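You operate a simulated robot arm through the tools that you are given. There is no shell and no other tool. Be economical: measure what you need, move in short steps, check, and stop when the job is done.

The job below is to be done with a simulated robot arm. You get a single attempt, and the scene is never put back.

JOB
Fetch the purple sleeve from the top of the long table and set it on the top of the low table. Take the deep tray on the top of the deep bench and put it away on the top of the sealer table. Put the small tray from the top of the deep bench on the top of the island bench. Put the white paper roll from the top of the deep bench on top of the film roll there and the green paper roll on the mat of the tipper. Take the length tile that says "Tall 95 m" from the top of the deep bench and put it on top of the tall roll there. Push the suction lid shut. The order is free. Set down upright: paper roll.

Only the result counts: the job must be done as asked and must still hold three seconds after the hand-in. Knocking over, shifting, dropping, spilling or breaking anything else fails it. Lids that push on must go on centred and level and be pressed home; caps that screw on are set level and turned clockwise until they are tight.

ROBOT AND FRAMES
A 7-joint arm with a vacuum gripper on a trunk, on a base that drives. Base frame: it is fixed to the floor where the robot stands at the start and does not move with it; the origin is under the middle of the robot, x ahead of it, y to its left, z up; the surface under the hand at the start is at about z = 0.75. Units: m, degrees, N and s.
Its first joint turns from -166.0 to 166.0 degrees. Places, roughly: deep tray [10, -1.25, 0.75]; film roll (12x12x13 cm) [9.6, -0.9, 0.8]; length tile [9.75, -1.75, 0.75]; mat of the tipper (22x15 cm) [8.66, 3.52, 0.8]; paper roll [9.5, -1.25, 0.75]; sleeve [0.5, 0, 1]; small tray [10, -1, 0.75]; suction lid [7.8, 0.7, 0.7]; tall roll [9.75, -1.5, 0.75]; top of the island bench [7.6, 0.2, 0.6]; top of the low table [1, -0.5, 0.8]; top of the sealer table [4.6, 3.6, 0.7]. Payload 1.06 kg.
Tool frame: the origin (TCP) lies in the middle of the cups' lips, and z points out of the cups. The gripper has 1 cup of 0.024 m across, covering 0.024 by 0.024 m (tool x, y); the bellows give 0.008 m. With the vacuum on, a cup seals on a smooth face that it is pressed against (1 to 4 N); it does not hold porous or soft things. The pull reaches 23 N.
Orientation is that of the tool frame in the base frame, as a unit quaternion [w, x, y, z]. With the cups facing straight down, the tool's x points along the base's -x, its y along +y and its z along -z.

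CONTROLS
- The arm moves only by the tool send_rows. Its argument "moves" is a list that holds one entry, the list of rows, each a list of 6 numbers: the shift along the base's x, y, z in m, then the turn, a rotation vector about the base's x, y, z in degrees. In form: [[[x, y, z, wx, wy, wz], ...]]. A call has 1 to 12 rows; each row is the pose to reach, as a shift and turn from the pose commanded when the call began. "vacuum" is the vacuum: 1 switches it on, 0 off, set as the call begins (left out, the last holds). A row lasts 0.2 s, in which the tool goes at most 0.05 m and 8.6 degrees; a call with a longer step from one row to the next is refused whole, and so is a gripper value outside its range. A pose out of reach is approached as far as the arm can. The call stops where the force on the tool passes 40 N (or 10 N more than at its start, if that is more) or the arm is blocked; 0.2 s more then pass. The pull builds up within a second once a cup has sealed. Time passes only in rows, and 0.2 s behind the last, so rows that repeat a pose give it time. It gives the time, the measured TCP pose, the force on the tool (base axes) and the pull of the vacuum at its end, in the units of the frame above (readings bear some noise), with the torque about the TCP (base axes, N m) and any sound that the robot's microphone picked up.
- Cameras (640 x 400 px; columns grow to the right, rows downward): "scene" is now at [0.1754, 0.1788, 1.4997]; the picture's right is [-0.49, -0.87, 0.00], its down [-0.56, 0.31, -0.77] and it looks along [0.67, -0.38, -0.64] (base axes); focal length 281 px, centre (320, 200). "wrist" rides on the gripper at [0.078, 0.019, -0.096] in the tool frame; the picture's right is [-0.24, 0.97, 0.00], its down [-0.71, -0.17, -0.69] and it looks along [-0.67, -0.16, 0.73] (tool axes); focal length 243 px, centre (320, 200). There is no depth. A picture from a camera that has moved, and an enlarged one, comes with that camera's place and axes in the base frame and with its lens. The place of the scene camera against the robot may be out by one fixed shift of up to 0.025 m in any direction.
- camera(camera): a new picture of that camera. The clock stands still meanwhile.
- base_move(legs): drives the robot by 1 to 6 legs, each [ahead, left, turn to the left] in m, m and degrees, along the robot's own axes; the way and the turn of a leg run together, so that a leg with both is an arc; at most 1.5 m and 180 degrees a leg. The arm and the cameras ride along, it lands a little off, and it stops where it bumps. It gives what a move gives.
- turn_head(pan, tilt): turns the head with the scene camera to pan (to the left, within 120 degrees either way) and tilt (down, from -29 to 69), counted from straight ahead of the robot. It gives what a move gives.
- close_up(camera, box): a new picture of the part [left, top, right, bottom] of that camera's present view, enlarged. The clock stands still meanwhile.
- close_job(): hands the job in; it is judged then, once.

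Work in short steps. Places have to be worked out from the pictures, the camera data and where the tool is seen: move nearer, look again, correct. Check each grasp and each placing, and mend what went wrong. You have 196 turns and 162 pictures in all, those below and enlarged ones among them. Switch the vacuum off and draw the arm clear of the work before you hand the job in, unless the task says otherwise; then end with one line.

The tools are called after ">>>" as a command line: name --argument value ..., lists and objects as JSON in quotes. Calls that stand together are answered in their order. send_rows: Moves the arm, as the interface text tells. Its arguments: {"type":"object","properties":{"moves":{"type":"array"},"vacuum":{"type":"number"}},"required":["moves"]} The other tools are called the same way: base_move (legs) drives the base; turn_head (pan, tilt) turns the head that bears the scene camera; camera (camera) takes a picture; close_up (camera, box) takes an enlarged picture of a part of a camera's view; close_job () hands the job in.

At the start:

```text
t: 0.0
position: [0.6829, -0.1872, 1.0985]
tool_rot: [0.0, 0.0, 1.0, 0.0]
ft_force: [-1.1, 0.6, -0.2]
ft_torque: [0.0, -0.02, 0.0]
pull: 0.0
robot x, y, heading: [-0.0, 0.0008, 0.0]
head pan, tilt: [-29.3, 39.8]
```

scene: 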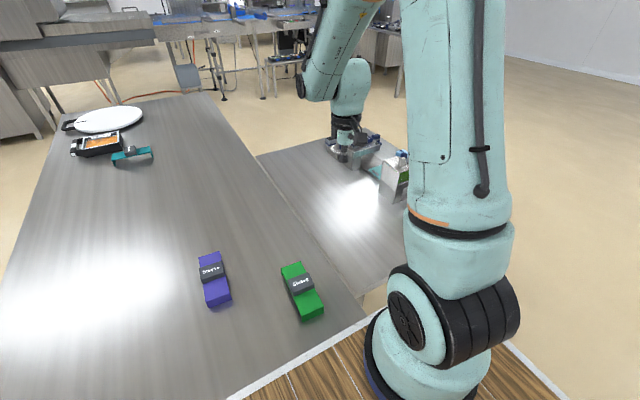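
wrist: 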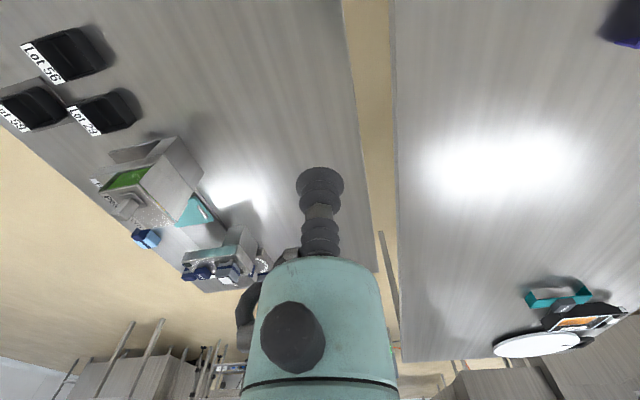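

The start view shows a purple and a green sleeve on the long table (left). I'll enlarge both views before moving.

>>> close_up --camera "scene" --box '[160, 220, 360, 345]'

>>> turn_head --pan 10 --tilt 40

>>> camera --camera "scene"

```text
3.20 times, centred on (260, 282) of scene
camera zoom: at [0.1754, 0.1788, 1.4997], right [-0.49, -0.87, 0.0], down [-0.56, 0.31, -0.77], along [0.67, -0.38, -0.64], focal length 899 px, centre (512, -64)
```

zoom: 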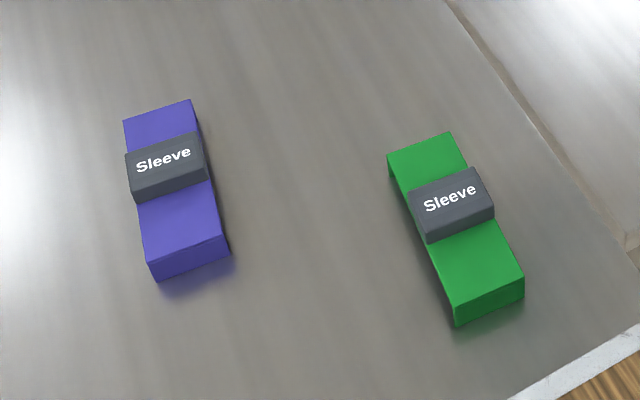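

```text
t: 1.1
position: [0.6831, -0.1872, 1.0976]
tool_rot: [-0.001, 0.0, 1.0, 0.0]
ft_force: [0.4, 0.3, -0.8]
ft_torque: [0.03, 0.02, -0.01]
pull: 0.1
robot x, y, heading: [0.0025, 0.003, -0.0]
head pan, tilt: [10.0, 40.0]
```

```text
158 pictures are left
camera scene: at [0.1848, 0.2352, 1.4994], right [0.17, -0.98, 0.0], down [-0.63, -0.11, -0.77], along [0.75, 0.13, -0.64], focal length 281 px, centre (320, 200)
```

scene: 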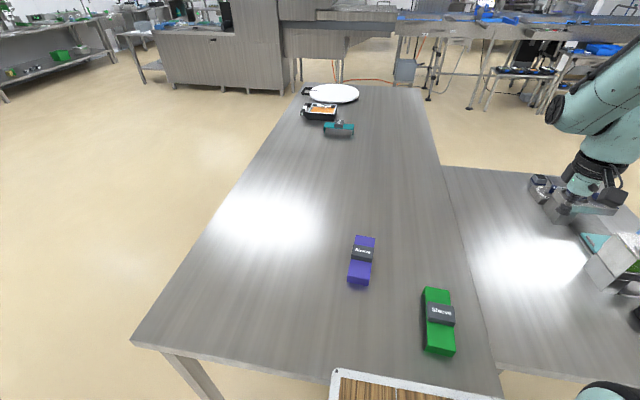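

The sleeve should be near (0.80, 0.21, ~0.78), judging by rays from both cameras. I'll move the tool over toward it at a safe height and look from the wrist.

>>> send_rows --moves '[[[0.01, 0.045, 0, 0, 0, 0], [0.02, 0.09, 0, 0, 0, 0], [0.03, 0.135, 0, 0, 0, 0], [0.04, 0.18, 0, 0, 0, 0], [0.05, 0.225, 0, 0, 0, 0], [0.06, 0.27, 0, 0, 0, 0], [0.07, 0.315, 0, 0, 0, 0], [0.08, 0.355, -0.02, 0, 0, 0], [0.09, 0.395, -0.04, 0, 0, 0], [0.1, 0.395, -0.08, 0, 0, 0], [0.1, 0.395, -0.1, 0, 0, 0], [0.1, 0.395, -0.1, 0, 0, 0]]]'

>>> camera --camera "wrist"

>>> camera --camera "scene"

```text
t: 3.7
position: [0.7847, 0.211, 0.9975]
tool_rot: [0.0, 0.0, 1.0, 0.0]
ft_force: [0.5, 0.6, -0.4]
ft_torque: [-0.01, -0.02, -0.01]
pull: 0.0
robot x, y, heading: [0.0009, 0.0014, 0.1]
head pan, tilt: [10.0, 40.0]
```

```text
157 pictures are left
camera wrist: at [0.7044, 0.2288, 1.094], right [0.23, 0.97, 0.0], down [0.71, -0.17, 0.69], along [0.67, -0.16, -0.73], focal length 243 px, centre (320, 200)
```

wrist: 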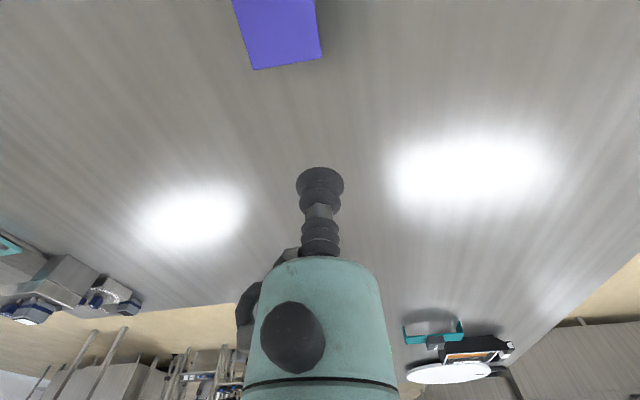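

```text
156 pictures are left
camera scene: at [0.1847, 0.2353, 1.4994], right [0.17, -0.98, 0.0], down [-0.63, -0.11, -0.77], along [0.75, 0.13, -0.64], focal length 281 px, centre (320, 200)
```

scene: 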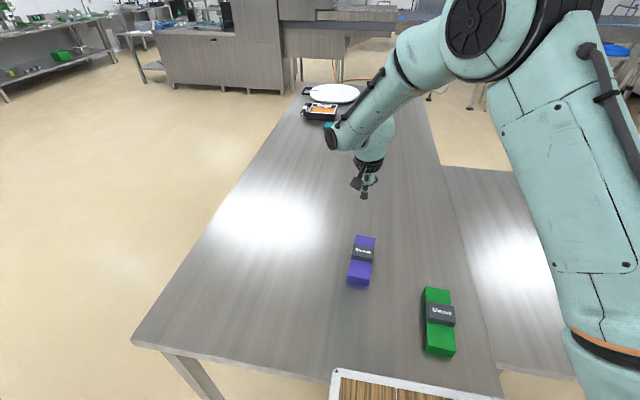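

The cup is about 10–14 cm above the sleeve, and its far end lies at about (0.755, 0.19, 0.86). I'll draw back in x to get the whole sleeve into the wrist view.

>>> send_rows --moves '[[[-0.045, 0, 0, 0, 0, 0], [-0.09, 0, 0, 0, 0, 0], [-0.135, 0, 0, 0, 0, 0], [-0.17, 0, 0, 0, 0, 0], [-0.2, 0, 0, 0, 0, 0], [-0.2, 0, 0, 0, 0, 0]]]'

>>> camera --camera "wrist"

```text
t: 5.1
position: [0.5835, 0.2084, 0.9988]
tool_rot: [0.0, 0.0, 1.0, 0.0]
ft_force: [-0.3, -0.3, 0.0]
ft_torque: [-0.01, -0.01, -0.01]
pull: 0.1
robot x, y, heading: [-0.0011, -0.0006, 0.1]
head pan, tilt: [10.0, 40.0]
```

```text
155 pictures are left
camera wrist: at [0.5032, 0.228, 1.095], right [0.24, 0.97, 0.0], down [0.71, -0.17, 0.69], along [0.67, -0.16, -0.73], focal length 243 px, centre (320, 200)
```

wrist: 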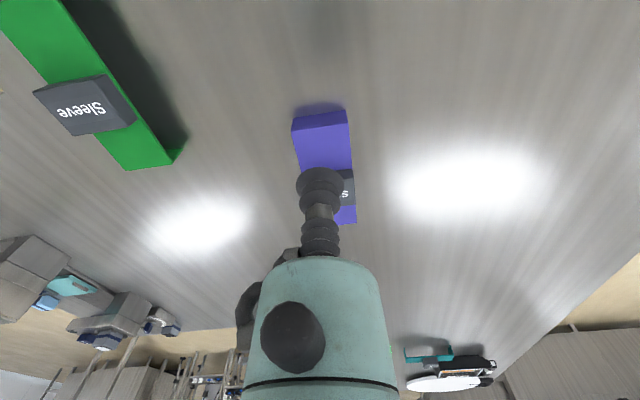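

Triangulating two wrist views gives the purple block about 14×5.5 cm, centre (0.676, 0.199), top z≈0.881, with the grey band a bit higher. I go above the band and descend, vacuum on.

>>> send_rows --moves '[[[0.045, -0.005, 0, 0, 0, 0], [0.09, -0.009, 0, 0, 0, 0], [0.09, -0.009, -0.04, 0, 0, 0], [0.09, -0.009, -0.07, 0, 0, 0], [0.09, -0.009, -0.08, 0, 0, 0], [0.09, -0.009, -0.09, 0, 0, 0], [0.09, -0.009, -0.095, 0, 0, 0], [0.09, -0.009, -0.098, 0, 0, 0]]]' --vacuum 1

>>> camera --camera "wrist"

>>> close_up --camera "scene" --box '[280, 180, 480, 305]'

```text
t: 6.9
position: [0.6718, 0.1996, 0.8999]
tool_rot: [0.0, 0.0, 1.0, 0.0]
ft_force: [0.3, 0.3, 0.8]
ft_torque: [0.0, 0.01, 0.03]
pull: 22.9
robot x, y, heading: [0.0026, -0.0003, -0.2]
head pan, tilt: [10.0, 40.0]
```

```text
154 pictures are left
camera wrist: at [0.593, 0.2191, 0.9966], right [0.24, 0.97, 0.0], down [0.71, -0.17, 0.69], along [0.67, -0.16, -0.73], focal length 243 px, centre (320, 200)
```

wrist: 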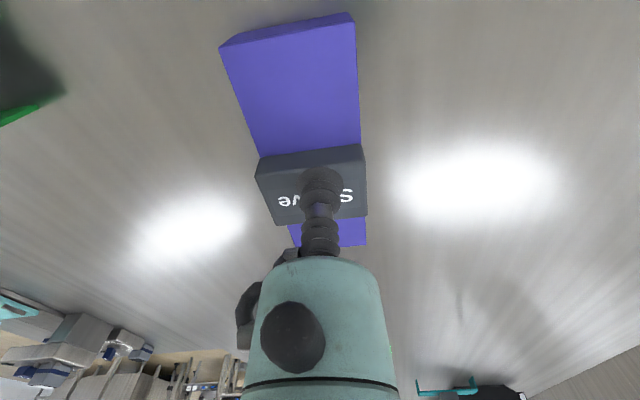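

```text
3.20 times, centred on (380, 242) of scene
camera zoom: at [0.1848, 0.2353, 1.4994], right [0.17, -0.98, 0.0], down [-0.63, -0.11, -0.77], along [0.75, 0.13, -0.64], focal length 899 px, centre (128, 64)
```

zoom: 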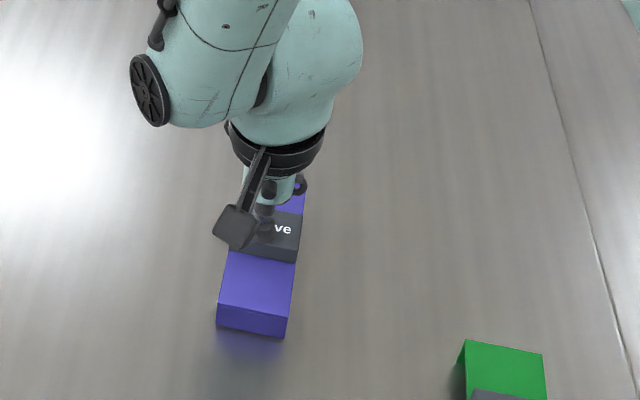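

Sealed at z≈0.90 with a full pull. I lift it and look toward the low table.

>>> send_rows --moves '[[[0, 0, 0.02, 0, 0, 0], [0, 0, 0.06, 0, 0, 0], [0, 0, 0.1, 0, 0, 0], [0, 0, 0.14, 0, 0, 0], [0, 0, 0.18, 0, 0, 0], [0, 0, 0.2, 0, 0, 0]]]'

>>> turn_head --pan -45 --tilt 45

>>> camera --camera "scene"

>>> camera --camera "wrist"

```text
t: 8.3
position: [0.672, 0.1987, 1.1002]
tool_rot: [-0.001, 0.0, 1.0, 0.0]
ft_force: [-0.5, 0.3, 0.5]
ft_torque: [0.01, 0.02, 0.01]
pull: 22.8
robot x, y, heading: [0.0042, 0.0042, -0.1]
head pan, tilt: [10.0, 40.0]
```

```text
t: 9.5
position: [0.6711, 0.198, 1.0986]
tool_rot: [0.0, 0.001, 1.0, -0.001]
ft_force: [-0.3, -0.8, -0.6]
ft_torque: [0.01, -0.01, 0.02]
pull: 22.7
robot x, y, heading: [-0.002, 0.0014, -0.0]
head pan, tilt: [-45.0, 45.0]
```

```text
152 pictures are left
camera scene: at [0.1586, 0.163, 1.4922], right [-0.71, -0.71, 0.0], down [-0.5, 0.5, -0.71], along [0.5, -0.5, -0.71], focal length 281 px, centre (320, 200)
```

scene: 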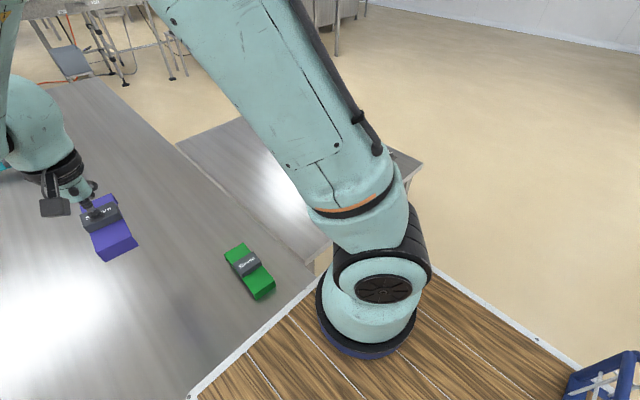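

```text
151 pictures are left
camera wrist: at [0.5923, 0.2173, 1.1955], right [0.24, 0.97, 0.0], down [0.71, -0.17, 0.69], along [0.67, -0.16, -0.73], focal length 243 px, centre (320, 200)
```

wrist: 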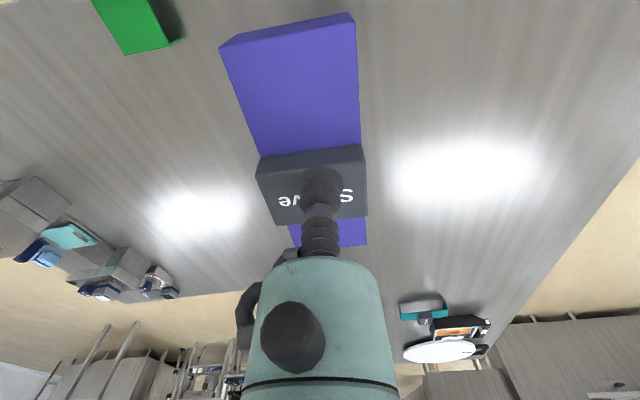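

Held firmly. I carry it at z≈1.1 to above the free area of the low table near (0.72, -0.30).

>>> send_rows --moves '[[[0, -0.045, 0, 0, 0, 0], [0.01, -0.09, 0, 0, 0, 0], [0.015, -0.135, 0, 0, 0, 0], [0.02, -0.18, 0, 0, 0, 0], [0.025, -0.225, 0, 0, 0, 0], [0.03, -0.27, 0, 0, 0, 0], [0.035, -0.315, 0, 0, 0, 0], [0.04, -0.36, 0, 0, 0, 0], [0.045, -0.405, 0, 0, 0, 0], [0.05, -0.45, 0, 0, 0, 0], [0.05, -0.49, 0, 0, 0, 0], [0.05, -0.49, -0.03, 0, 0, 0]]]'

>>> camera --camera "wrist"

>>> camera --camera "scene"

```text
t: 12.1
position: [0.7226, -0.2896, 1.0711]
tool_rot: [0.0, -0.001, 1.0, 0.0]
ft_force: [-0.3, 0.2, 0.0]
ft_torque: [0.0, 0.01, 0.02]
pull: 22.9
robot x, y, heading: [-0.0005, -0.0022, -0.0]
head pan, tilt: [-45.0, 45.0]
```

```text
150 pictures are left
camera wrist: at [0.6427, -0.2707, 1.1669], right [0.23, 0.97, 0.0], down [0.71, -0.17, 0.68], along [0.67, -0.16, -0.73], focal length 243 px, centre (320, 200)
```

wrist: 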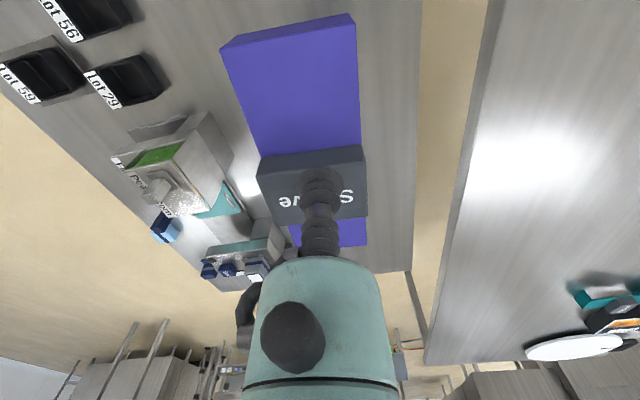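

```text
149 pictures are left
camera scene: at [0.1584, 0.1631, 1.4922], right [-0.71, -0.71, 0.0], down [-0.5, 0.5, -0.71], along [0.5, -0.5, -0.71], focal length 281 px, centre (320, 200)
```

scene: 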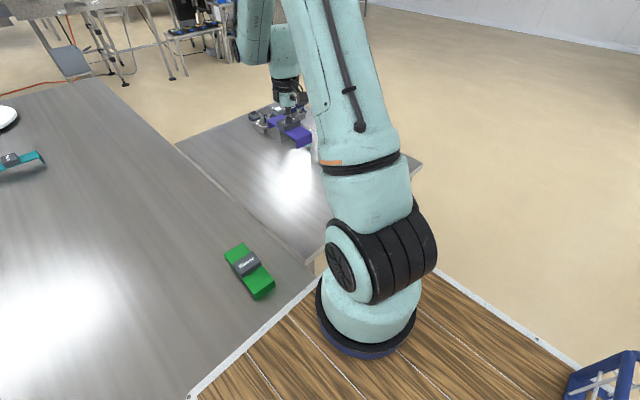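

Below is clear table (edge y≈-0.145, other items beyond y≈-0.5). I lower to about 0.83, then gently.

>>> send_rows --moves '[[[0, 0, -0.045, 0, 0, 0], [0, 0, -0.09, 0, 0, 0], [0, 0, -0.135, 0, 0, 0], [0, 0, -0.18, 0, 0, 0], [0, 0, -0.21, 0, 0, 0], [0, 0, -0.225, 0, 0, 0], [0, 0, -0.232, 0, 0, 0], [0, 0, -0.238, 0, 0, 0], [0, 0, -0.238, 0, 0, 0]]]'

>>> camera --camera "wrist"

```text
t: 14.1
position: [0.7242, -0.29, 0.8322]
tool_rot: [0.0, 0.0, 1.0, 0.0]
ft_force: [0.4, 0.4, 0.0]
ft_torque: [0.02, 0.0, -0.03]
pull: 22.6
robot x, y, heading: [0.0, 0.0025, 0.2]
head pan, tilt: [-45.0, 45.0]
```

```text
148 pictures are left
camera wrist: at [0.6439, -0.2704, 0.9281], right [0.24, 0.97, 0.0], down [0.71, -0.17, 0.69], along [0.67, -0.16, -0.73], focal length 243 px, centre (320, 200)
```

wrist: 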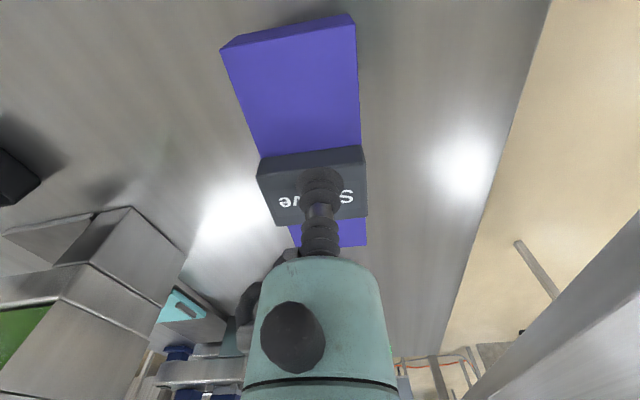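

Not in contact yet; I continue down in small steps, watching the force.

>>> send_rows --moves '[[[0, 0, -0.006, 0, 0, 0], [0, 0, -0.012, 0, 0, 0], [0, 0, -0.018, 0, 0, 0], [0, 0, -0.023, 0, 0, 0], [0, 0, -0.027, 0, 0, 0], [0, 0, -0.031, 0, 0, 0], [0, 0, -0.034, 0, 0, 0]]]'

```text
t: 15.7
position: [0.7219, -0.2904, 0.7988]
tool_rot: [0.0, 0.001, 1.0, 0.0]
ft_force: [-0.2, 0.4, -0.6]
ft_torque: [0.0, -0.01, 0.02]
pull: 23.4
robot x, y, heading: [-0.0001, 0.0007, -0.0]
head pan, tilt: [-45.0, 45.0]
```

>>> send_rows --moves '[[[0, 0, -0.003, 0, 0, 0], [0, 0, -0.006, 0, 0, 0], [0, 0, -0.008, 0, 0, 0], [0, 0, -0.01, 0, 0, 0], [0, 0, -0.01, 0, 0, 0]]]'

>>> close_up --camera "scene" --box '[230, 90, 350, 165]'

>>> camera --camera "wrist"

```text
t: 16.9
position: [0.7226, -0.2898, 0.7886]
tool_rot: [0.0, -0.001, 1.0, 0.0]
ft_force: [-0.5, -1.3, 18.3]
ft_torque: [-0.01, 0.03, 0.0]
pull: 23.2
robot x, y, heading: [-0.001, 0.0005, -0.0]
head pan, tilt: [-45.0, 45.0]
```

```text
5.33 times, centred on (290, 128) of scene
camera zoom: at [0.158, 0.1632, 1.4922], right [-0.71, -0.71, 0.0], down [-0.5, 0.5, -0.71], along [0.5, -0.5, -0.71], focal length 1498 px, centre (480, 587)
```

zoom: 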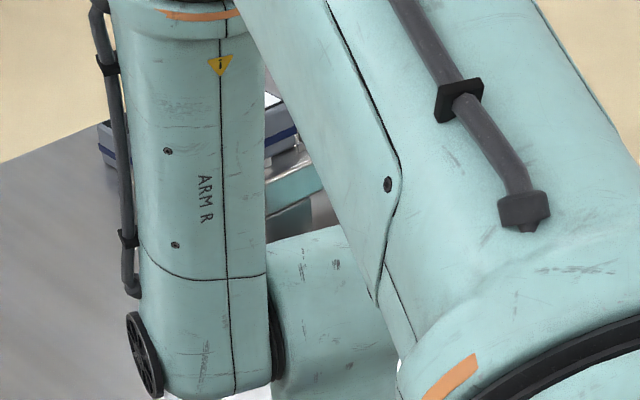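

```text
146 pictures are left
camera wrist: at [0.6431, -0.2714, 0.8848], right [0.24, 0.97, 0.0], down [0.71, -0.17, 0.69], along [0.67, -0.16, -0.73], focal length 243 px, centre (320, 200)
```

wrist: 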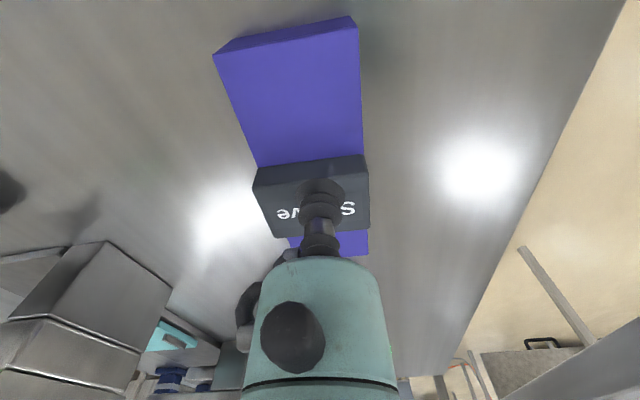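

Contact: 18 N, sleeve is on the table. I ease up slightly with the vacuum off, wait, then retreat.

>>> send_rows --moves '[[[0, 0, 0.003, 0, 0, 0], [0, 0, 0.004, 0, 0, 0], [0, 0, 0.004, 0, 0, 0], [0, 0, 0.004, 0, 0, 0], [0, 0, 0.004, 0, 0, 0], [0, 0, 0.01, 0, 0, 0], [0, 0, 0.03, 0, 0, 0], [0, 0, 0.07, 0, 0, 0], [0, 0, 0.12, 0, 0, 0], [0, 0, 0.17, 0, 0, 0], [0, 0, 0.22, 0, 0, 0], [0, 0, 0.27, 0, 0, 0]]]' --vacuum 0

>>> camera --camera "wrist"

```text
t: 19.5
position: [0.7232, -0.2901, 1.059]
tool_rot: [-0.001, 0.0, 1.0, 0.001]
ft_force: [0.1, 0.0, -0.9]
ft_torque: [-0.07, -0.02, 0.01]
pull: 0.2
robot x, y, heading: [-0.0009, -0.0035, -0.1]
head pan, tilt: [-45.0, 45.0]
```

```text
145 pictures are left
camera wrist: at [0.6435, -0.2711, 1.156], right [0.23, 0.97, 0.0], down [0.71, -0.17, 0.68], along [0.67, -0.16, -0.73], focal length 243 px, centre (320, 200)
```

wrist: 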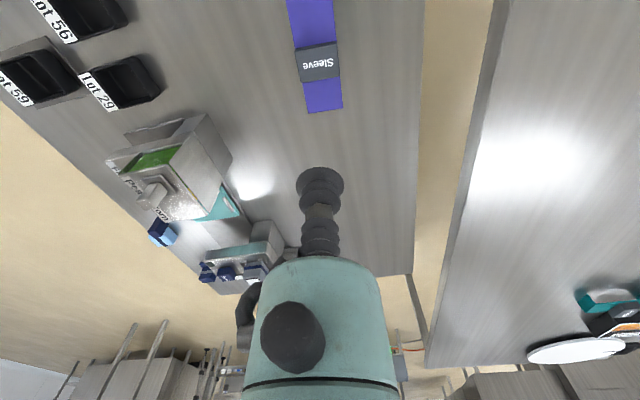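

Sleeve is placed well. Now I draw the arm in and survey the surroundings for driving.

>>> send_rows --moves '[[[-0.03, 0.03, 0.02, 0, 0, 0], [-0.06, 0.06, 0.04, 0, 0, 0], [-0.09, 0.09, 0.06, 0, 0, 0], [-0.12, 0.12, 0.08, 0, 0, 0], [-0.15, 0.15, 0.1, 0, 0, 0], [-0.17, 0.18, 0.12, 0, 0, 0], [-0.19, 0.22, 0.14, 0, 0, 0], [-0.21, 0.26, 0.16, 0, 0, 0], [-0.22, 0.29, 0.18, 0, 0, 0], [-0.22, 0.29, 0.18, 0, 0, 0]]]'

>>> turn_head --pan 60 --tilt 15

>>> camera --camera "scene"

>>> turn_head --pan 5 --tilt 10

>>> camera --camera "scene"

>>> turn_head --pan -60 --tilt 15

>>> camera --camera "scene"

```text
t: 21.7
position: [0.5061, -0.0027, 1.2412]
tool_rot: [0.0, 0.0, 1.0, 0.0]
ft_force: [-0.4, -0.1, 0.2]
ft_torque: [0.01, -0.04, -0.03]
pull: 0.1
robot x, y, heading: [-0.0, 0.0024, 0.2]
head pan, tilt: [-45.0, 45.0]
```

```text
t: 23.5
position: [0.5049, -0.0034, 1.2411]
tool_rot: [0.001, 0.0, 1.0, 0.001]
ft_force: [-0.2, 0.1, 0.0]
ft_torque: [0.0, -0.01, 0.01]
pull: 0.1
robot x, y, heading: [-0.0005, 0.0023, -0.1]
head pan, tilt: [60.0, 15.0]
```

```text
144 pictures are left
camera scene: at [0.1478, 0.3014, 1.539], right [0.87, -0.5, 0.0], down [-0.13, -0.22, -0.97], along [0.48, 0.84, -0.26], focal length 281 px, centre (320, 200)
```

scene: 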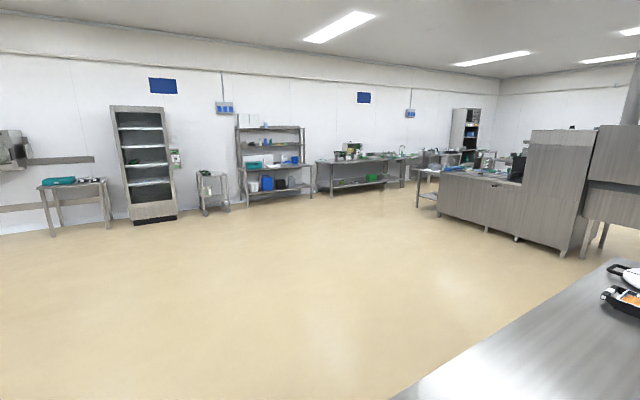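

```text
t: 24.8
position: [0.505, -0.0025, 1.2408]
tool_rot: [0.0, 0.0, 1.0, 0.0]
ft_force: [-0.4, 0.4, -0.5]
ft_torque: [-0.05, 0.01, 0.02]
pull: 0.0
robot x, y, heading: [0.0029, -0.0046, 0.1]
head pan, tilt: [5.0, 10.0]
```

```text
143 pictures are left
camera scene: at [0.1937, 0.2287, 1.5471], right [0.09, -1.0, 0.0], down [-0.17, -0.02, -0.98], along [0.98, 0.09, -0.17], focal length 281 px, centre (320, 200)
```

scene: 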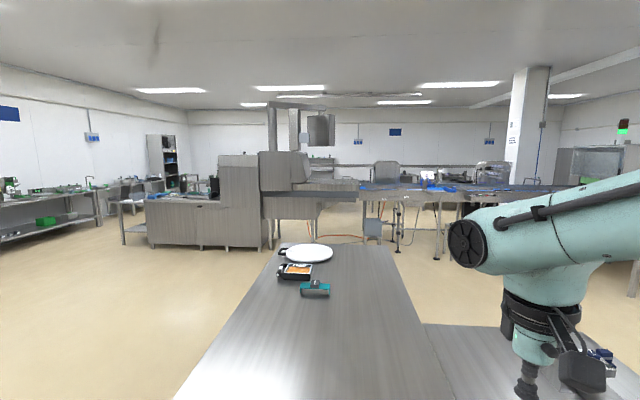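

```text
t: 26.1
position: [0.505, -0.0021, 1.2404]
tool_rot: [0.0, 0.0, 1.0, 0.0]
ft_force: [0.9, -0.1, -0.5]
ft_torque: [-0.02, -0.01, -0.03]
pull: 0.1
robot x, y, heading: [0.0002, -0.0008, -0.2]
head pan, tilt: [-60.0, 15.0]
```

```text
142 pictures are left
camera scene: at [0.1478, 0.1396, 1.539], right [-0.87, -0.5, 0.0], down [-0.13, 0.22, -0.97], along [0.48, -0.84, -0.26], focal length 281 px, centre (320, 200)
```

scene: 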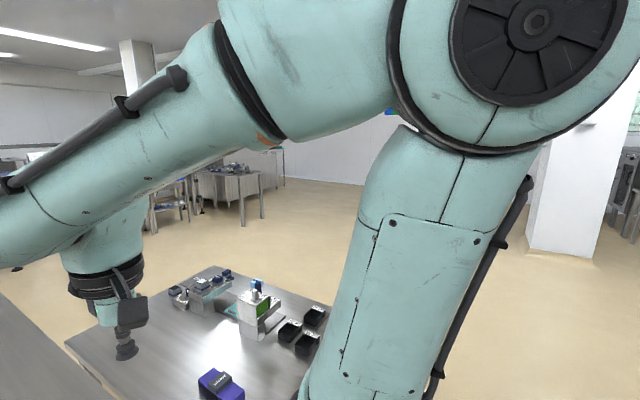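

The route seems to be around the left of the machine line (gap near x 4–6, y 4.1–5.3). Before moving, I look down beside the robot to judge its footprint.

>>> turn_head --pan 100 --tilt 60

>>> camera --camera "scene"

>>> turn_head --pan -100 --tilt 50

>>> camera --camera "scene"

```text
t: 28.6
position: [0.5061, -0.0032, 1.2408]
tool_rot: [0.0, 0.0, 1.0, 0.0]
ft_force: [-0.2, 0.0, -0.2]
ft_torque: [0.03, 0.03, -0.04]
pull: 0.1
robot x, y, heading: [-0.0016, 0.0011, 0.1]
head pan, tilt: [100.0, 60.0]
```

```text
141 pictures are left
camera scene: at [0.0895, 0.2861, 1.4727], right [0.98, 0.17, 0.0], down [0.15, -0.85, -0.5], along [-0.09, 0.49, -0.87], focal length 281 px, centre (320, 200)
```

scene: 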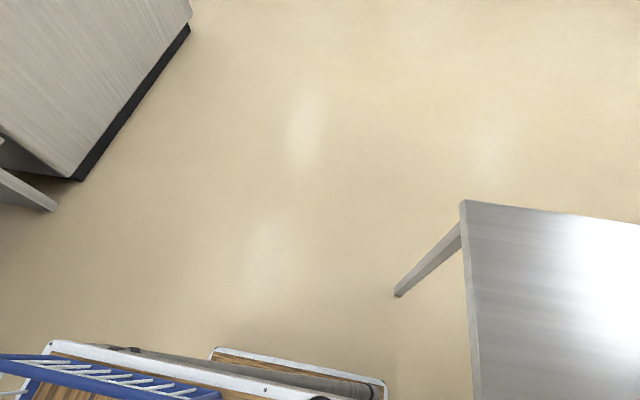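

```text
t: 31.5
position: [0.5053, -0.0029, 1.2406]
tool_rot: [0.0, -0.001, 1.0, 0.0]
ft_force: [0.7, 0.1, 0.0]
ft_torque: [-0.02, -0.02, 0.02]
pull: 0.0
robot x, y, heading: [0.0016, 0.0027, -0.2]
head pan, tilt: [-100.0, 50.0]
```

```text
140 pictures are left
camera scene: at [0.0877, 0.1447, 1.4853], right [-0.98, 0.17, 0.0], down [0.13, 0.75, -0.64], along [-0.11, -0.63, -0.77], focal length 281 px, centre (320, 200)
```

scene: 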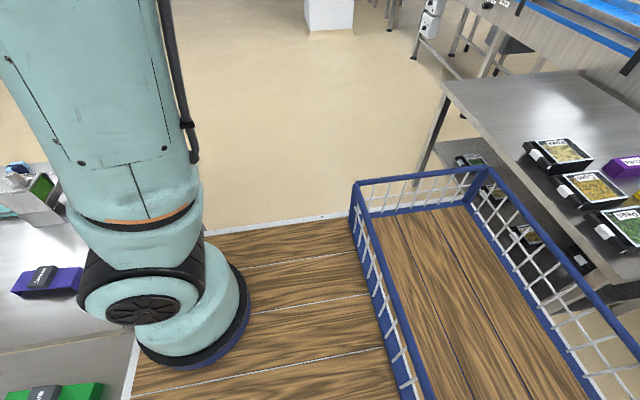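

The robot is about ±0.28 m wide with x from roughly -0.46 to 0.37, and there are tables close in front (x≈0.38) and behind (x≈-0.62). I back 4 cm, then strafe left in free floor.

>>> base_move --legs '[[-0.05, 0, 0], [0, 0.6, 0], [0, 0.6, 0]]'

>>> turn_head --pan 20 --tilt 20

>>> camera --camera "scene"

```text
t: 38.3
position: [0.4617, 1.1735, 1.2414]
tool_rot: [0.001, 0.006, 1.0, 0.0]
ft_force: [0.2, -0.4, 0.8]
ft_torque: [-0.02, -0.02, 0.03]
pull: 0.1
robot x, y, heading: [-0.0456, 1.179, -0.6]
head pan, tilt: [-100.0, 50.0]
```

```text
t: 40.3
position: [0.4628, 1.172, 1.2403]
tool_rot: [0.0, 0.005, 1.0, 0.0]
ft_force: [-0.3, 0.1, 0.9]
ft_torque: [0.0, -0.03, -0.02]
pull: 0.0
robot x, y, heading: [-0.0429, 1.182, -0.7]
head pan, tilt: [20.0, 20.0]
```

```text
139 pictures are left
camera scene: at [0.148, 1.4312, 1.5308], right [0.33, -0.94, 0.0], down [-0.32, -0.11, -0.94], along [0.89, 0.31, -0.34], focal length 281 px, centre (320, 200)
```

scene: 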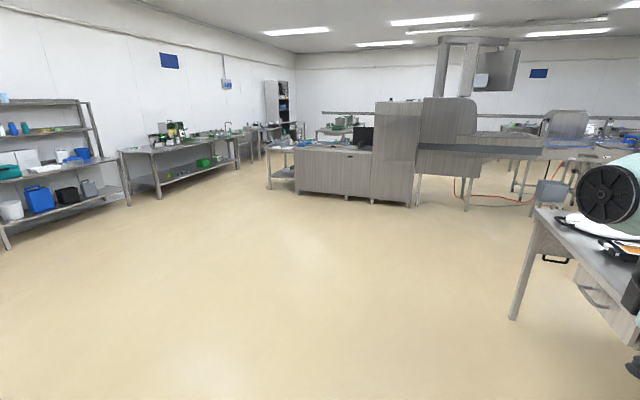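

Clear floor toward the gap left of the sealer table (corridor y≈3.85–5.35 at x≈4.4). I turn left 47° and drive ahead.

>>> base_move --legs '[[0, 0, 47.5], [1.5, 0, 0], [1.5, 0, 0], [1.2, 0, 0], [0, 0, -46.8]]'

>>> turn_head --pan -25 --tilt 22

>>> camera --camera "scene"

>>> turn_head --pan 10 --tilt 15

>>> camera --camera "scene"

```text
t: 65.0
position: [3.3825, 4.2372, 1.2408]
tool_rot: [0.0, 0.011, 1.0, 0.0]
ft_force: [-0.4, 0.9, 0.2]
ft_torque: [0.01, 0.0, -0.01]
pull: 0.0
robot x, y, heading: [2.8765, 4.2496, -1.3]
head pan, tilt: [20.0, 20.0]
```

```text
t: 66.1
position: [3.3807, 4.2382, 1.2404]
tool_rot: [0.0, 0.01, 1.0, 0.0]
ft_force: [-0.4, 1.1, 0.0]
ft_torque: [0.02, 0.02, -0.02]
pull: 0.1
robot x, y, heading: [2.8769, 4.2514, -1.1]
head pan, tilt: [-25.0, 22.0]
```

```text
138 pictures are left
camera scene: at [3.0656, 4.4283, 1.5276], right [-0.44, -0.9, 0.0], down [-0.34, 0.17, -0.93], along [0.83, -0.41, -0.37], focal length 281 px, centre (320, 200)
```

scene: 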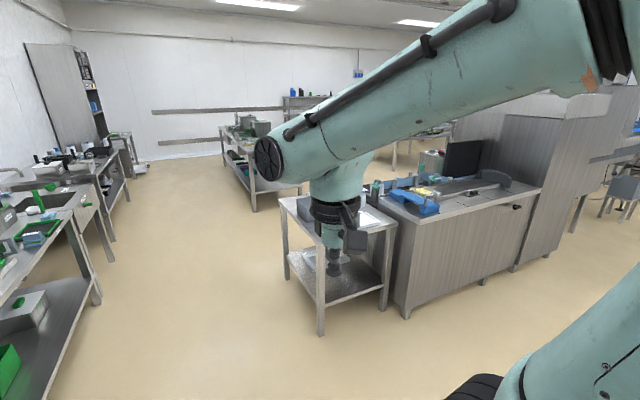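

```text
t: 67.1
position: [3.381, 4.2375, 1.2408]
tool_rot: [0.001, 0.01, 1.0, 0.0]
ft_force: [-0.1, -0.7, 0.2]
ft_torque: [0.0, -0.01, 0.04]
pull: 0.0
robot x, y, heading: [2.8752, 4.2515, -1.0]
head pan, tilt: [10.0, 15.0]
```

```text
137 pictures are left
camera scene: at [3.0746, 4.4834, 1.539], right [0.15, -0.99, 0.0], down [-0.26, -0.04, -0.97], along [0.95, 0.15, -0.26], focal length 281 px, centre (320, 200)
```

scene: 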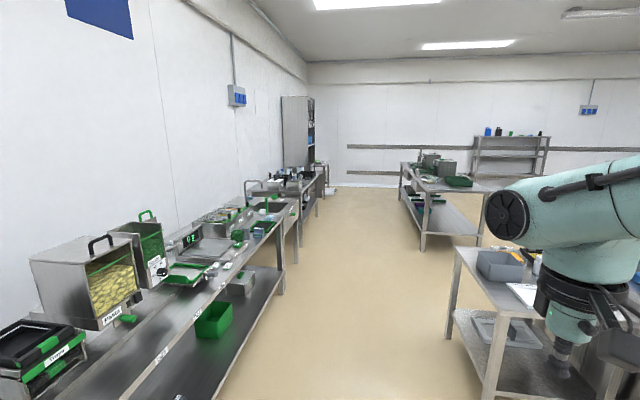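

The sealer table is the small stand at x≈4.3–4.95, y≈3.25–3.82. I pass along y≈4.45 between it and the wall bench, then look around.

>>> base_move --legs '[[0, 0.2, 1.1], [1.5, 0, 0], [1.3, 0, 0]]'

>>> turn_head --pan -45 --tilt 15

>>> camera --camera "scene"

>>> turn_head --pan 0 --tilt 15

>>> camera --camera "scene"

>>> turn_head --pan -110 --tilt 30

>>> camera --camera "scene"

```text
t: 81.8
position: [6.1726, 4.4787, 1.2406]
tool_rot: [0.0, -0.006, 1.0, 0.0]
ft_force: [0.5, 0.4, -0.2]
ft_torque: [0.01, 0.01, -0.02]
pull: 0.0
robot x, y, heading: [5.6673, 4.4771, 0.5]
head pan, tilt: [10.0, 15.0]
```

```text
t: 83.0
position: [6.1717, 4.4788, 1.2412]
tool_rot: [0.0, -0.006, 1.0, 0.0]
ft_force: [0.9, -1.0, -0.3]
ft_torque: [0.01, 0.0, 0.02]
pull: 0.0
robot x, y, heading: [5.6654, 4.4743, 0.4]
head pan, tilt: [-45.0, 15.0]
```

```text
136 pictures are left
camera scene: at [5.8324, 4.6329, 1.539], right [-0.7, -0.71, 0.0], down [-0.18, 0.18, -0.97], along [0.69, -0.68, -0.26], focal length 281 px, centre (320, 200)
```

scene: 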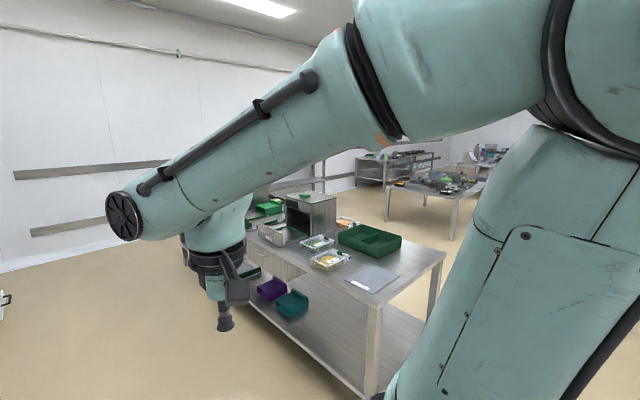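

```text
t: 84.1
position: [6.1715, 4.4786, 1.2406]
tool_rot: [-0.001, -0.005, 1.0, 0.0]
ft_force: [0.5, -1.0, 0.7]
ft_torque: [-0.03, -0.03, 0.0]
pull: 0.1
robot x, y, heading: [5.669, 4.4788, 0.7]
head pan, tilt: [0.0, 15.0]
```

```text
135 pictures are left
camera scene: at [5.859, 4.6991, 1.539], right [0.01, -1.0, 0.0], down [-0.26, 0.0, -0.97], along [0.97, 0.01, -0.26], focal length 281 px, centre (320, 200)
```

scene: 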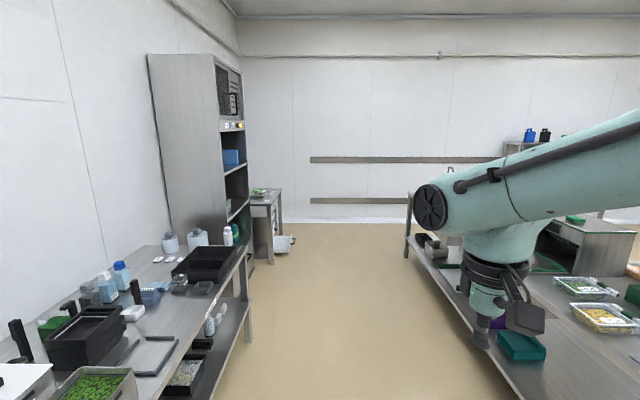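

```text
t: 86.0
position: [6.1717, 4.479, 1.2411]
tool_rot: [0.0, -0.005, 1.0, 0.001]
ft_force: [0.2, 0.8, 0.5]
ft_torque: [0.03, -0.03, 0.01]
pull: 0.0
robot x, y, heading: [5.6658, 4.4785, 0.6]
head pan, tilt: [-110.0, 30.0]
```

```text
134 pictures are left
camera scene: at [5.7356, 4.6129, 1.5148], right [-0.94, 0.33, 0.0], down [0.17, 0.47, -0.87], along [-0.29, -0.82, -0.5], focal length 281 px, centre (320, 200)
```

scene: 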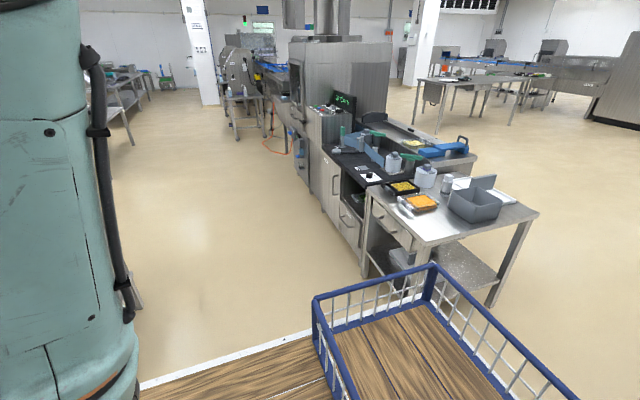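

The way south between the sealer line (x<5) and the tipper bench (x>6.4) is open. I turn right 90° and drive to about y≈1.9, then look.

>>> base_move --legs '[[0, 0, -90.6], [1.3, 0, 0], [1.3, 0, 0]]'

>>> turn_head --pan 15 --tilt 18

>>> camera --camera "scene"

>>> turn_head --pan 75 --tilt 20

>>> camera --camera "scene"

```text
t: 102.5
position: [5.6469, 1.3863, 1.241]
tool_rot: [0.0, 0.706, 0.709, 0.0]
ft_force: [-0.4, -0.3, 0.2]
ft_torque: [0.03, 0.02, 0.0]
pull: 0.0
robot x, y, heading: [5.6455, 1.8956, -89.7]
head pan, tilt: [-110.0, 30.0]
```

```text
t: 104.5
position: [5.6474, 1.3862, 1.2407]
tool_rot: [0.0, 0.706, 0.708, 0.0]
ft_force: [0.6, 0.1, 0.0]
ft_torque: [0.01, -0.02, -0.01]
pull: 0.1
robot x, y, heading: [5.6502, 1.8952, -89.9]
head pan, tilt: [15.0, 18.0]
```

```text
133 pictures are left
camera scene: at [5.8836, 1.7128, 1.5341], right [-0.97, -0.26, 0.0], down [-0.08, 0.3, -0.95], along [0.25, -0.92, -0.31], focal length 281 px, centre (320, 200)
```

scene: 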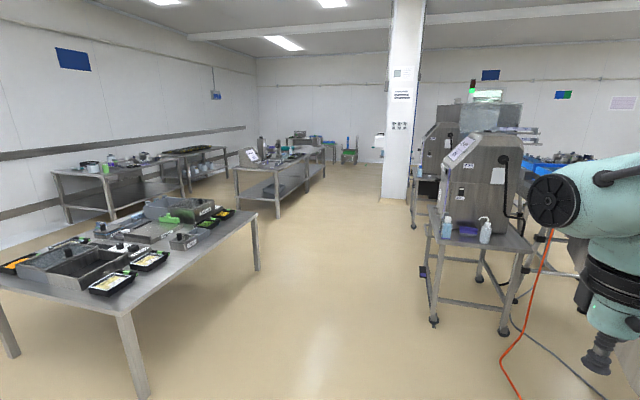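

```text
t: 105.8
position: [5.6459, 1.3861, 1.2408]
tool_rot: [0.0, 0.706, 0.708, 0.0]
ft_force: [0.6, -0.4, 0.0]
ft_torque: [0.01, 0.02, 0.01]
pull: 0.1
robot x, y, heading: [5.6474, 1.8918, -89.7]
head pan, tilt: [75.0, 20.0]
```

```text
132 pictures are left
camera scene: at [5.9492, 1.779, 1.5308], right [-0.26, -0.97, 0.0], down [-0.33, 0.09, -0.94], along [0.91, -0.24, -0.34], focal length 281 px, centre (320, 200)
```

scene: 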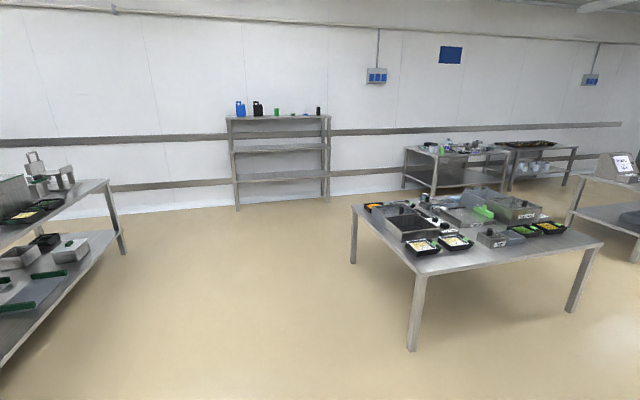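

I now see: island bench x≈7.1–8.2, y≈-0.55–0.85; deep bench around x 9.3–10.4, y<-0.8. I turn left to face +x and drive along y≈1.75 to x≈8.8.

>>> base_move --legs '[[0, 0, 89.8], [1.5, 0, 0], [1.5, -0.1, 0]]'

>>> turn_head --pan -55 --tilt 22

>>> camera --camera "scene"

>>> turn_head --pan 80 --tilt 25

>>> camera --camera "scene"

>>> turn_head --pan -115 --tilt 35

>>> camera --camera "scene"

```text
refused: leg 3 is longer than a leg can be; nothing moved
```

```text
t: 107.9
position: [5.6473, 1.387, 1.2423]
tool_rot: [0.0, 0.706, 0.708, -0.001]
ft_force: [0.5, -0.1, -0.8]
ft_torque: [0.0, -0.02, -0.01]
pull: 0.0
robot x, y, heading: [5.6459, 1.8903, -89.6]
head pan, tilt: [-55.0, 22.0]
```

```text
131 pictures are left
camera scene: at [5.7834, 1.7494, 1.5276], right [-0.58, 0.82, 0.0], down [0.31, 0.22, -0.93], along [-0.76, -0.53, -0.37], focal length 281 px, centre (320, 200)
```

scene: 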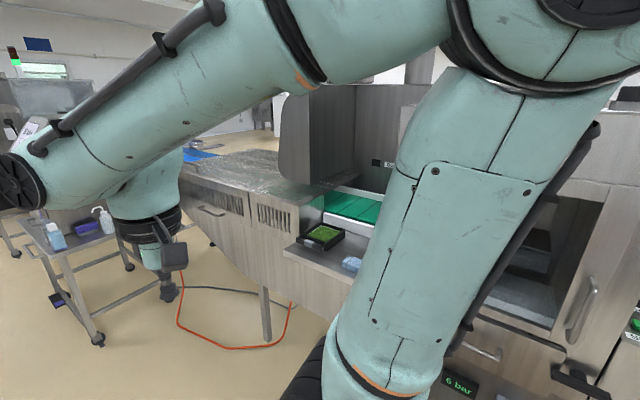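

```text
t: 110.1
position: [5.6469, 1.3863, 1.241]
tool_rot: [0.0, 0.706, 0.708, 0.0]
ft_force: [0.8, -0.1, -0.4]
ft_torque: [-0.01, -0.01, 0.01]
pull: 0.1
robot x, y, heading: [5.6445, 1.8929, -89.7]
head pan, tilt: [80.0, 25.0]
```

```text
130 pictures are left
camera scene: at [5.95, 1.7872, 1.5228], right [-0.17, -0.99, 0.0], down [-0.42, 0.07, -0.91], along [0.89, -0.15, -0.42], focal length 281 px, centre (320, 200)
```

scene: 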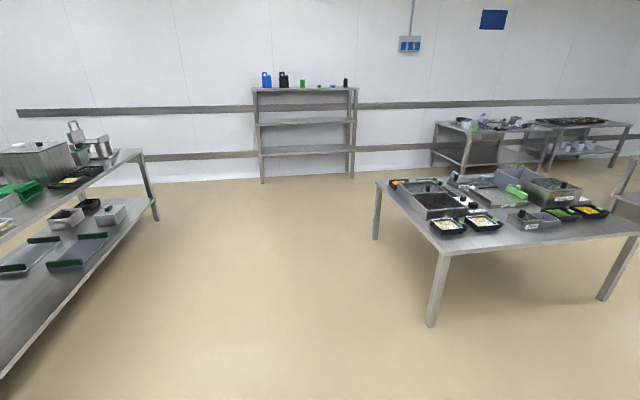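

```text
t: 113.0
position: [5.6467, 1.3867, 1.2409]
tool_rot: [0.0, 0.706, 0.708, 0.0]
ft_force: [0.7, 0.3, -0.4]
ft_torque: [0.01, 0.01, -0.02]
pull: 0.1
robot x, y, heading: [5.6442, 1.8911, -89.8]
head pan, tilt: [-115.0, 35.0]
```

```text
129 pictures are left
camera scene: at [5.7793, 1.8398, 1.507], right [0.42, 0.91, 0.0], down [0.52, -0.24, -0.82], along [-0.74, 0.34, -0.57], focal length 281 px, centre (320, 200)
```

scene: 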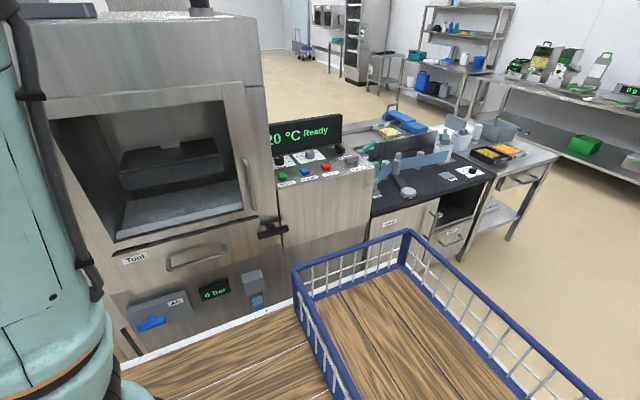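

The drive was refused (leg too long). I strafe left (east) first to clear the machine, then turn and drive.

>>> base_move --legs '[[0.1, 0.6, 0], [0, 0, 89.7], [1.45, 0, 0], [1.15, 0, 0]]'

>>> turn_head --pan -55 --tilt 22

>>> camera --camera "scene"

>>> turn_head --pan 80 --tilt 25

>>> camera --camera "scene"

>>> turn_head --pan -118 --tilt 35

>>> camera --camera "scene"

```text
t: 132.7
position: [9.3977, 1.8494, 1.2407]
tool_rot: [0.0, -0.019, 1.0, 0.0]
ft_force: [0.6, 0.3, -0.4]
ft_torque: [-0.01, -0.02, 0.02]
pull: 0.0
robot x, y, heading: [8.8945, 1.8369, 1.9]
head pan, tilt: [-115.0, 35.0]
```

```text
t: 134.0
position: [9.3979, 1.8484, 1.2417]
tool_rot: [0.0, -0.019, 1.0, 0.001]
ft_force: [0.5, 0.8, -0.1]
ft_torque: [-0.01, -0.02, -0.01]
pull: 0.1
robot x, y, heading: [8.8962, 1.8296, 2.0]
head pan, tilt: [-55.0, 22.0]
```

```text
128 pictures are left
camera scene: at [9.0419, 1.9829, 1.5276], right [-0.8, -0.6, 0.0], down [-0.23, 0.3, -0.93], along [0.56, -0.74, -0.37], focal length 281 px, centre (320, 200)
```

scene: 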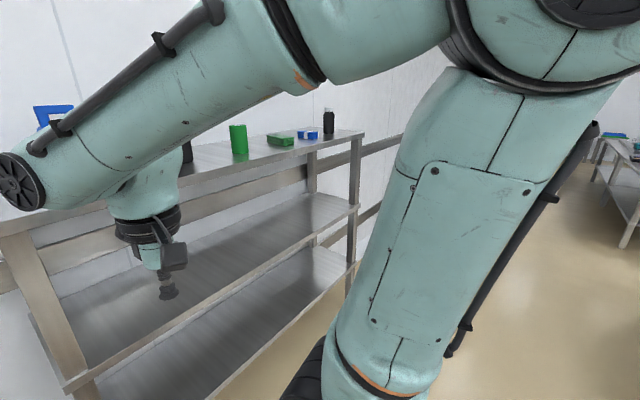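

```text
t: 136.2
position: [9.398, 1.8477, 1.2411]
tool_rot: [0.0, -0.018, 1.0, 0.0]
ft_force: [0.0, -0.2, 0.3]
ft_torque: [0.0, -0.01, 0.01]
pull: 0.1
robot x, y, heading: [8.8892, 1.835, 2.2]
head pan, tilt: [80.0, 25.0]
```

```text
127 pictures are left
camera scene: at [8.9987, 2.1482, 1.5228], right [0.99, -0.14, 0.0], down [-0.06, -0.42, -0.91], along [0.13, 0.9, -0.42], focal length 281 px, centre (320, 200)
```

scene: 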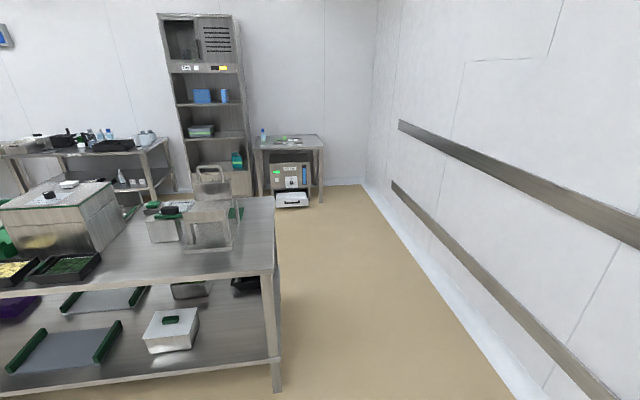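

```text
t: 139.1
position: [9.3971, 1.8472, 1.2395]
tool_rot: [0.0, -0.018, 1.0, 0.0]
ft_force: [-0.2, -0.1, 0.4]
ft_torque: [0.0, -0.02, 0.02]
pull: 0.1
robot x, y, heading: [8.8913, 1.8313, 1.9]
head pan, tilt: [-118.0, 35.0]
```

```text
126 pictures are left
camera scene: at [8.9475, 1.9778, 1.507], right [-0.9, 0.44, 0.0], down [0.25, 0.52, -0.82], along [-0.36, -0.74, -0.57], focal length 281 px, centre (320, 200)
```

scene: 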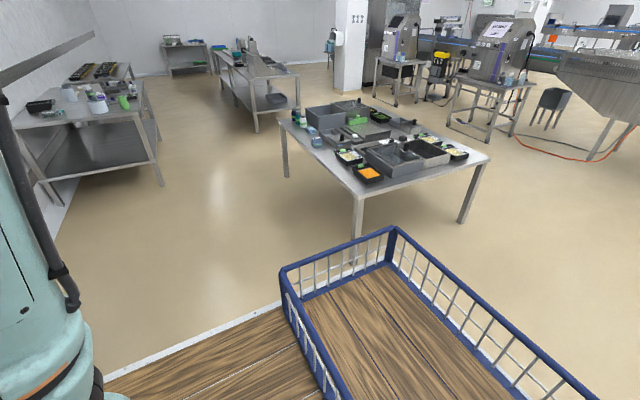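

Deep bench spans about x 9.25–10.25, y from -0.85 south; a shelf (front x≈10) stands north of it. I turn to face -y and approach on x≈9.45.

>>> base_move --legs '[[0, 0, -92], [0.8, 0.5, 0], [0.6, 0.05, 0]]'

>>> turn_head --pan 5 --tilt 30

>>> camera --camera "scene"

>>> camera --camera "wrist"

```text
t: 150.8
position: [9.5347, -0.0536, 1.2407]
tool_rot: [0.0, 0.683, 0.731, 0.0]
ft_force: [-0.3, -0.1, -0.1]
ft_torque: [0.01, 0.0, -0.02]
pull: 0.1
robot x, y, heading: [9.502, 0.4519, -86.0]
head pan, tilt: [-118.0, 35.0]
```

```text
t: 152.9
position: [9.5346, -0.0536, 1.24]
tool_rot: [0.0, 0.682, 0.731, -0.001]
ft_force: [-0.4, -0.4, -0.2]
ft_torque: [0.02, 0.0, 0.01]
pull: 0.0
robot x, y, heading: [9.5054, 0.4542, -86.1]
head pan, tilt: [5.0, 30.0]
```

```text
125 pictures are left
camera scene: at [9.734, 0.2867, 1.5148], right [-0.99, -0.15, 0.0], down [-0.08, 0.49, -0.87], along [0.13, -0.86, -0.5], focal length 281 px, centre (320, 200)
```

scene: 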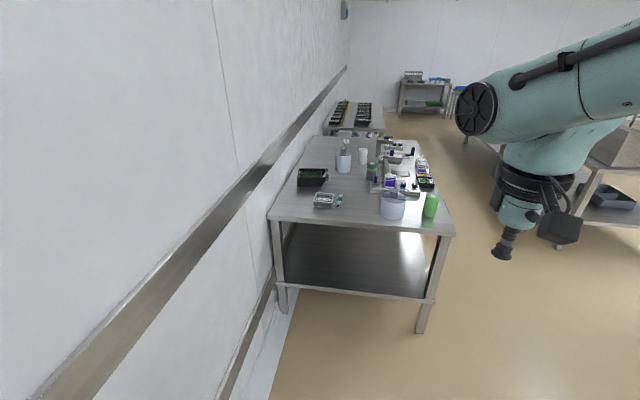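

```text
124 pictures are left
camera wrist: at [9.5465, 0.0263, 1.3367], right [0.99, -0.17, 0.0], down [-0.12, -0.72, 0.69], along [-0.11, -0.68, -0.73], focal length 243 px, centre (320, 200)
```

wrist: 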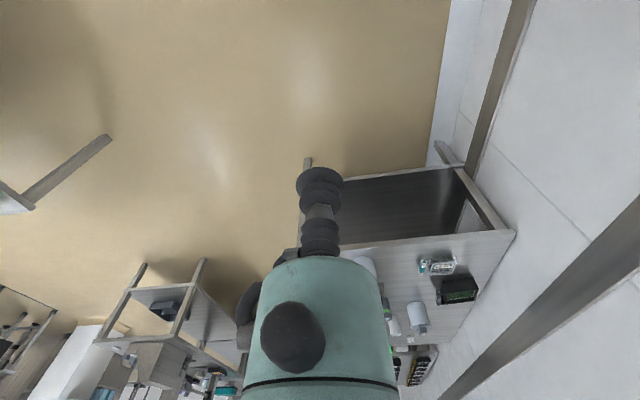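

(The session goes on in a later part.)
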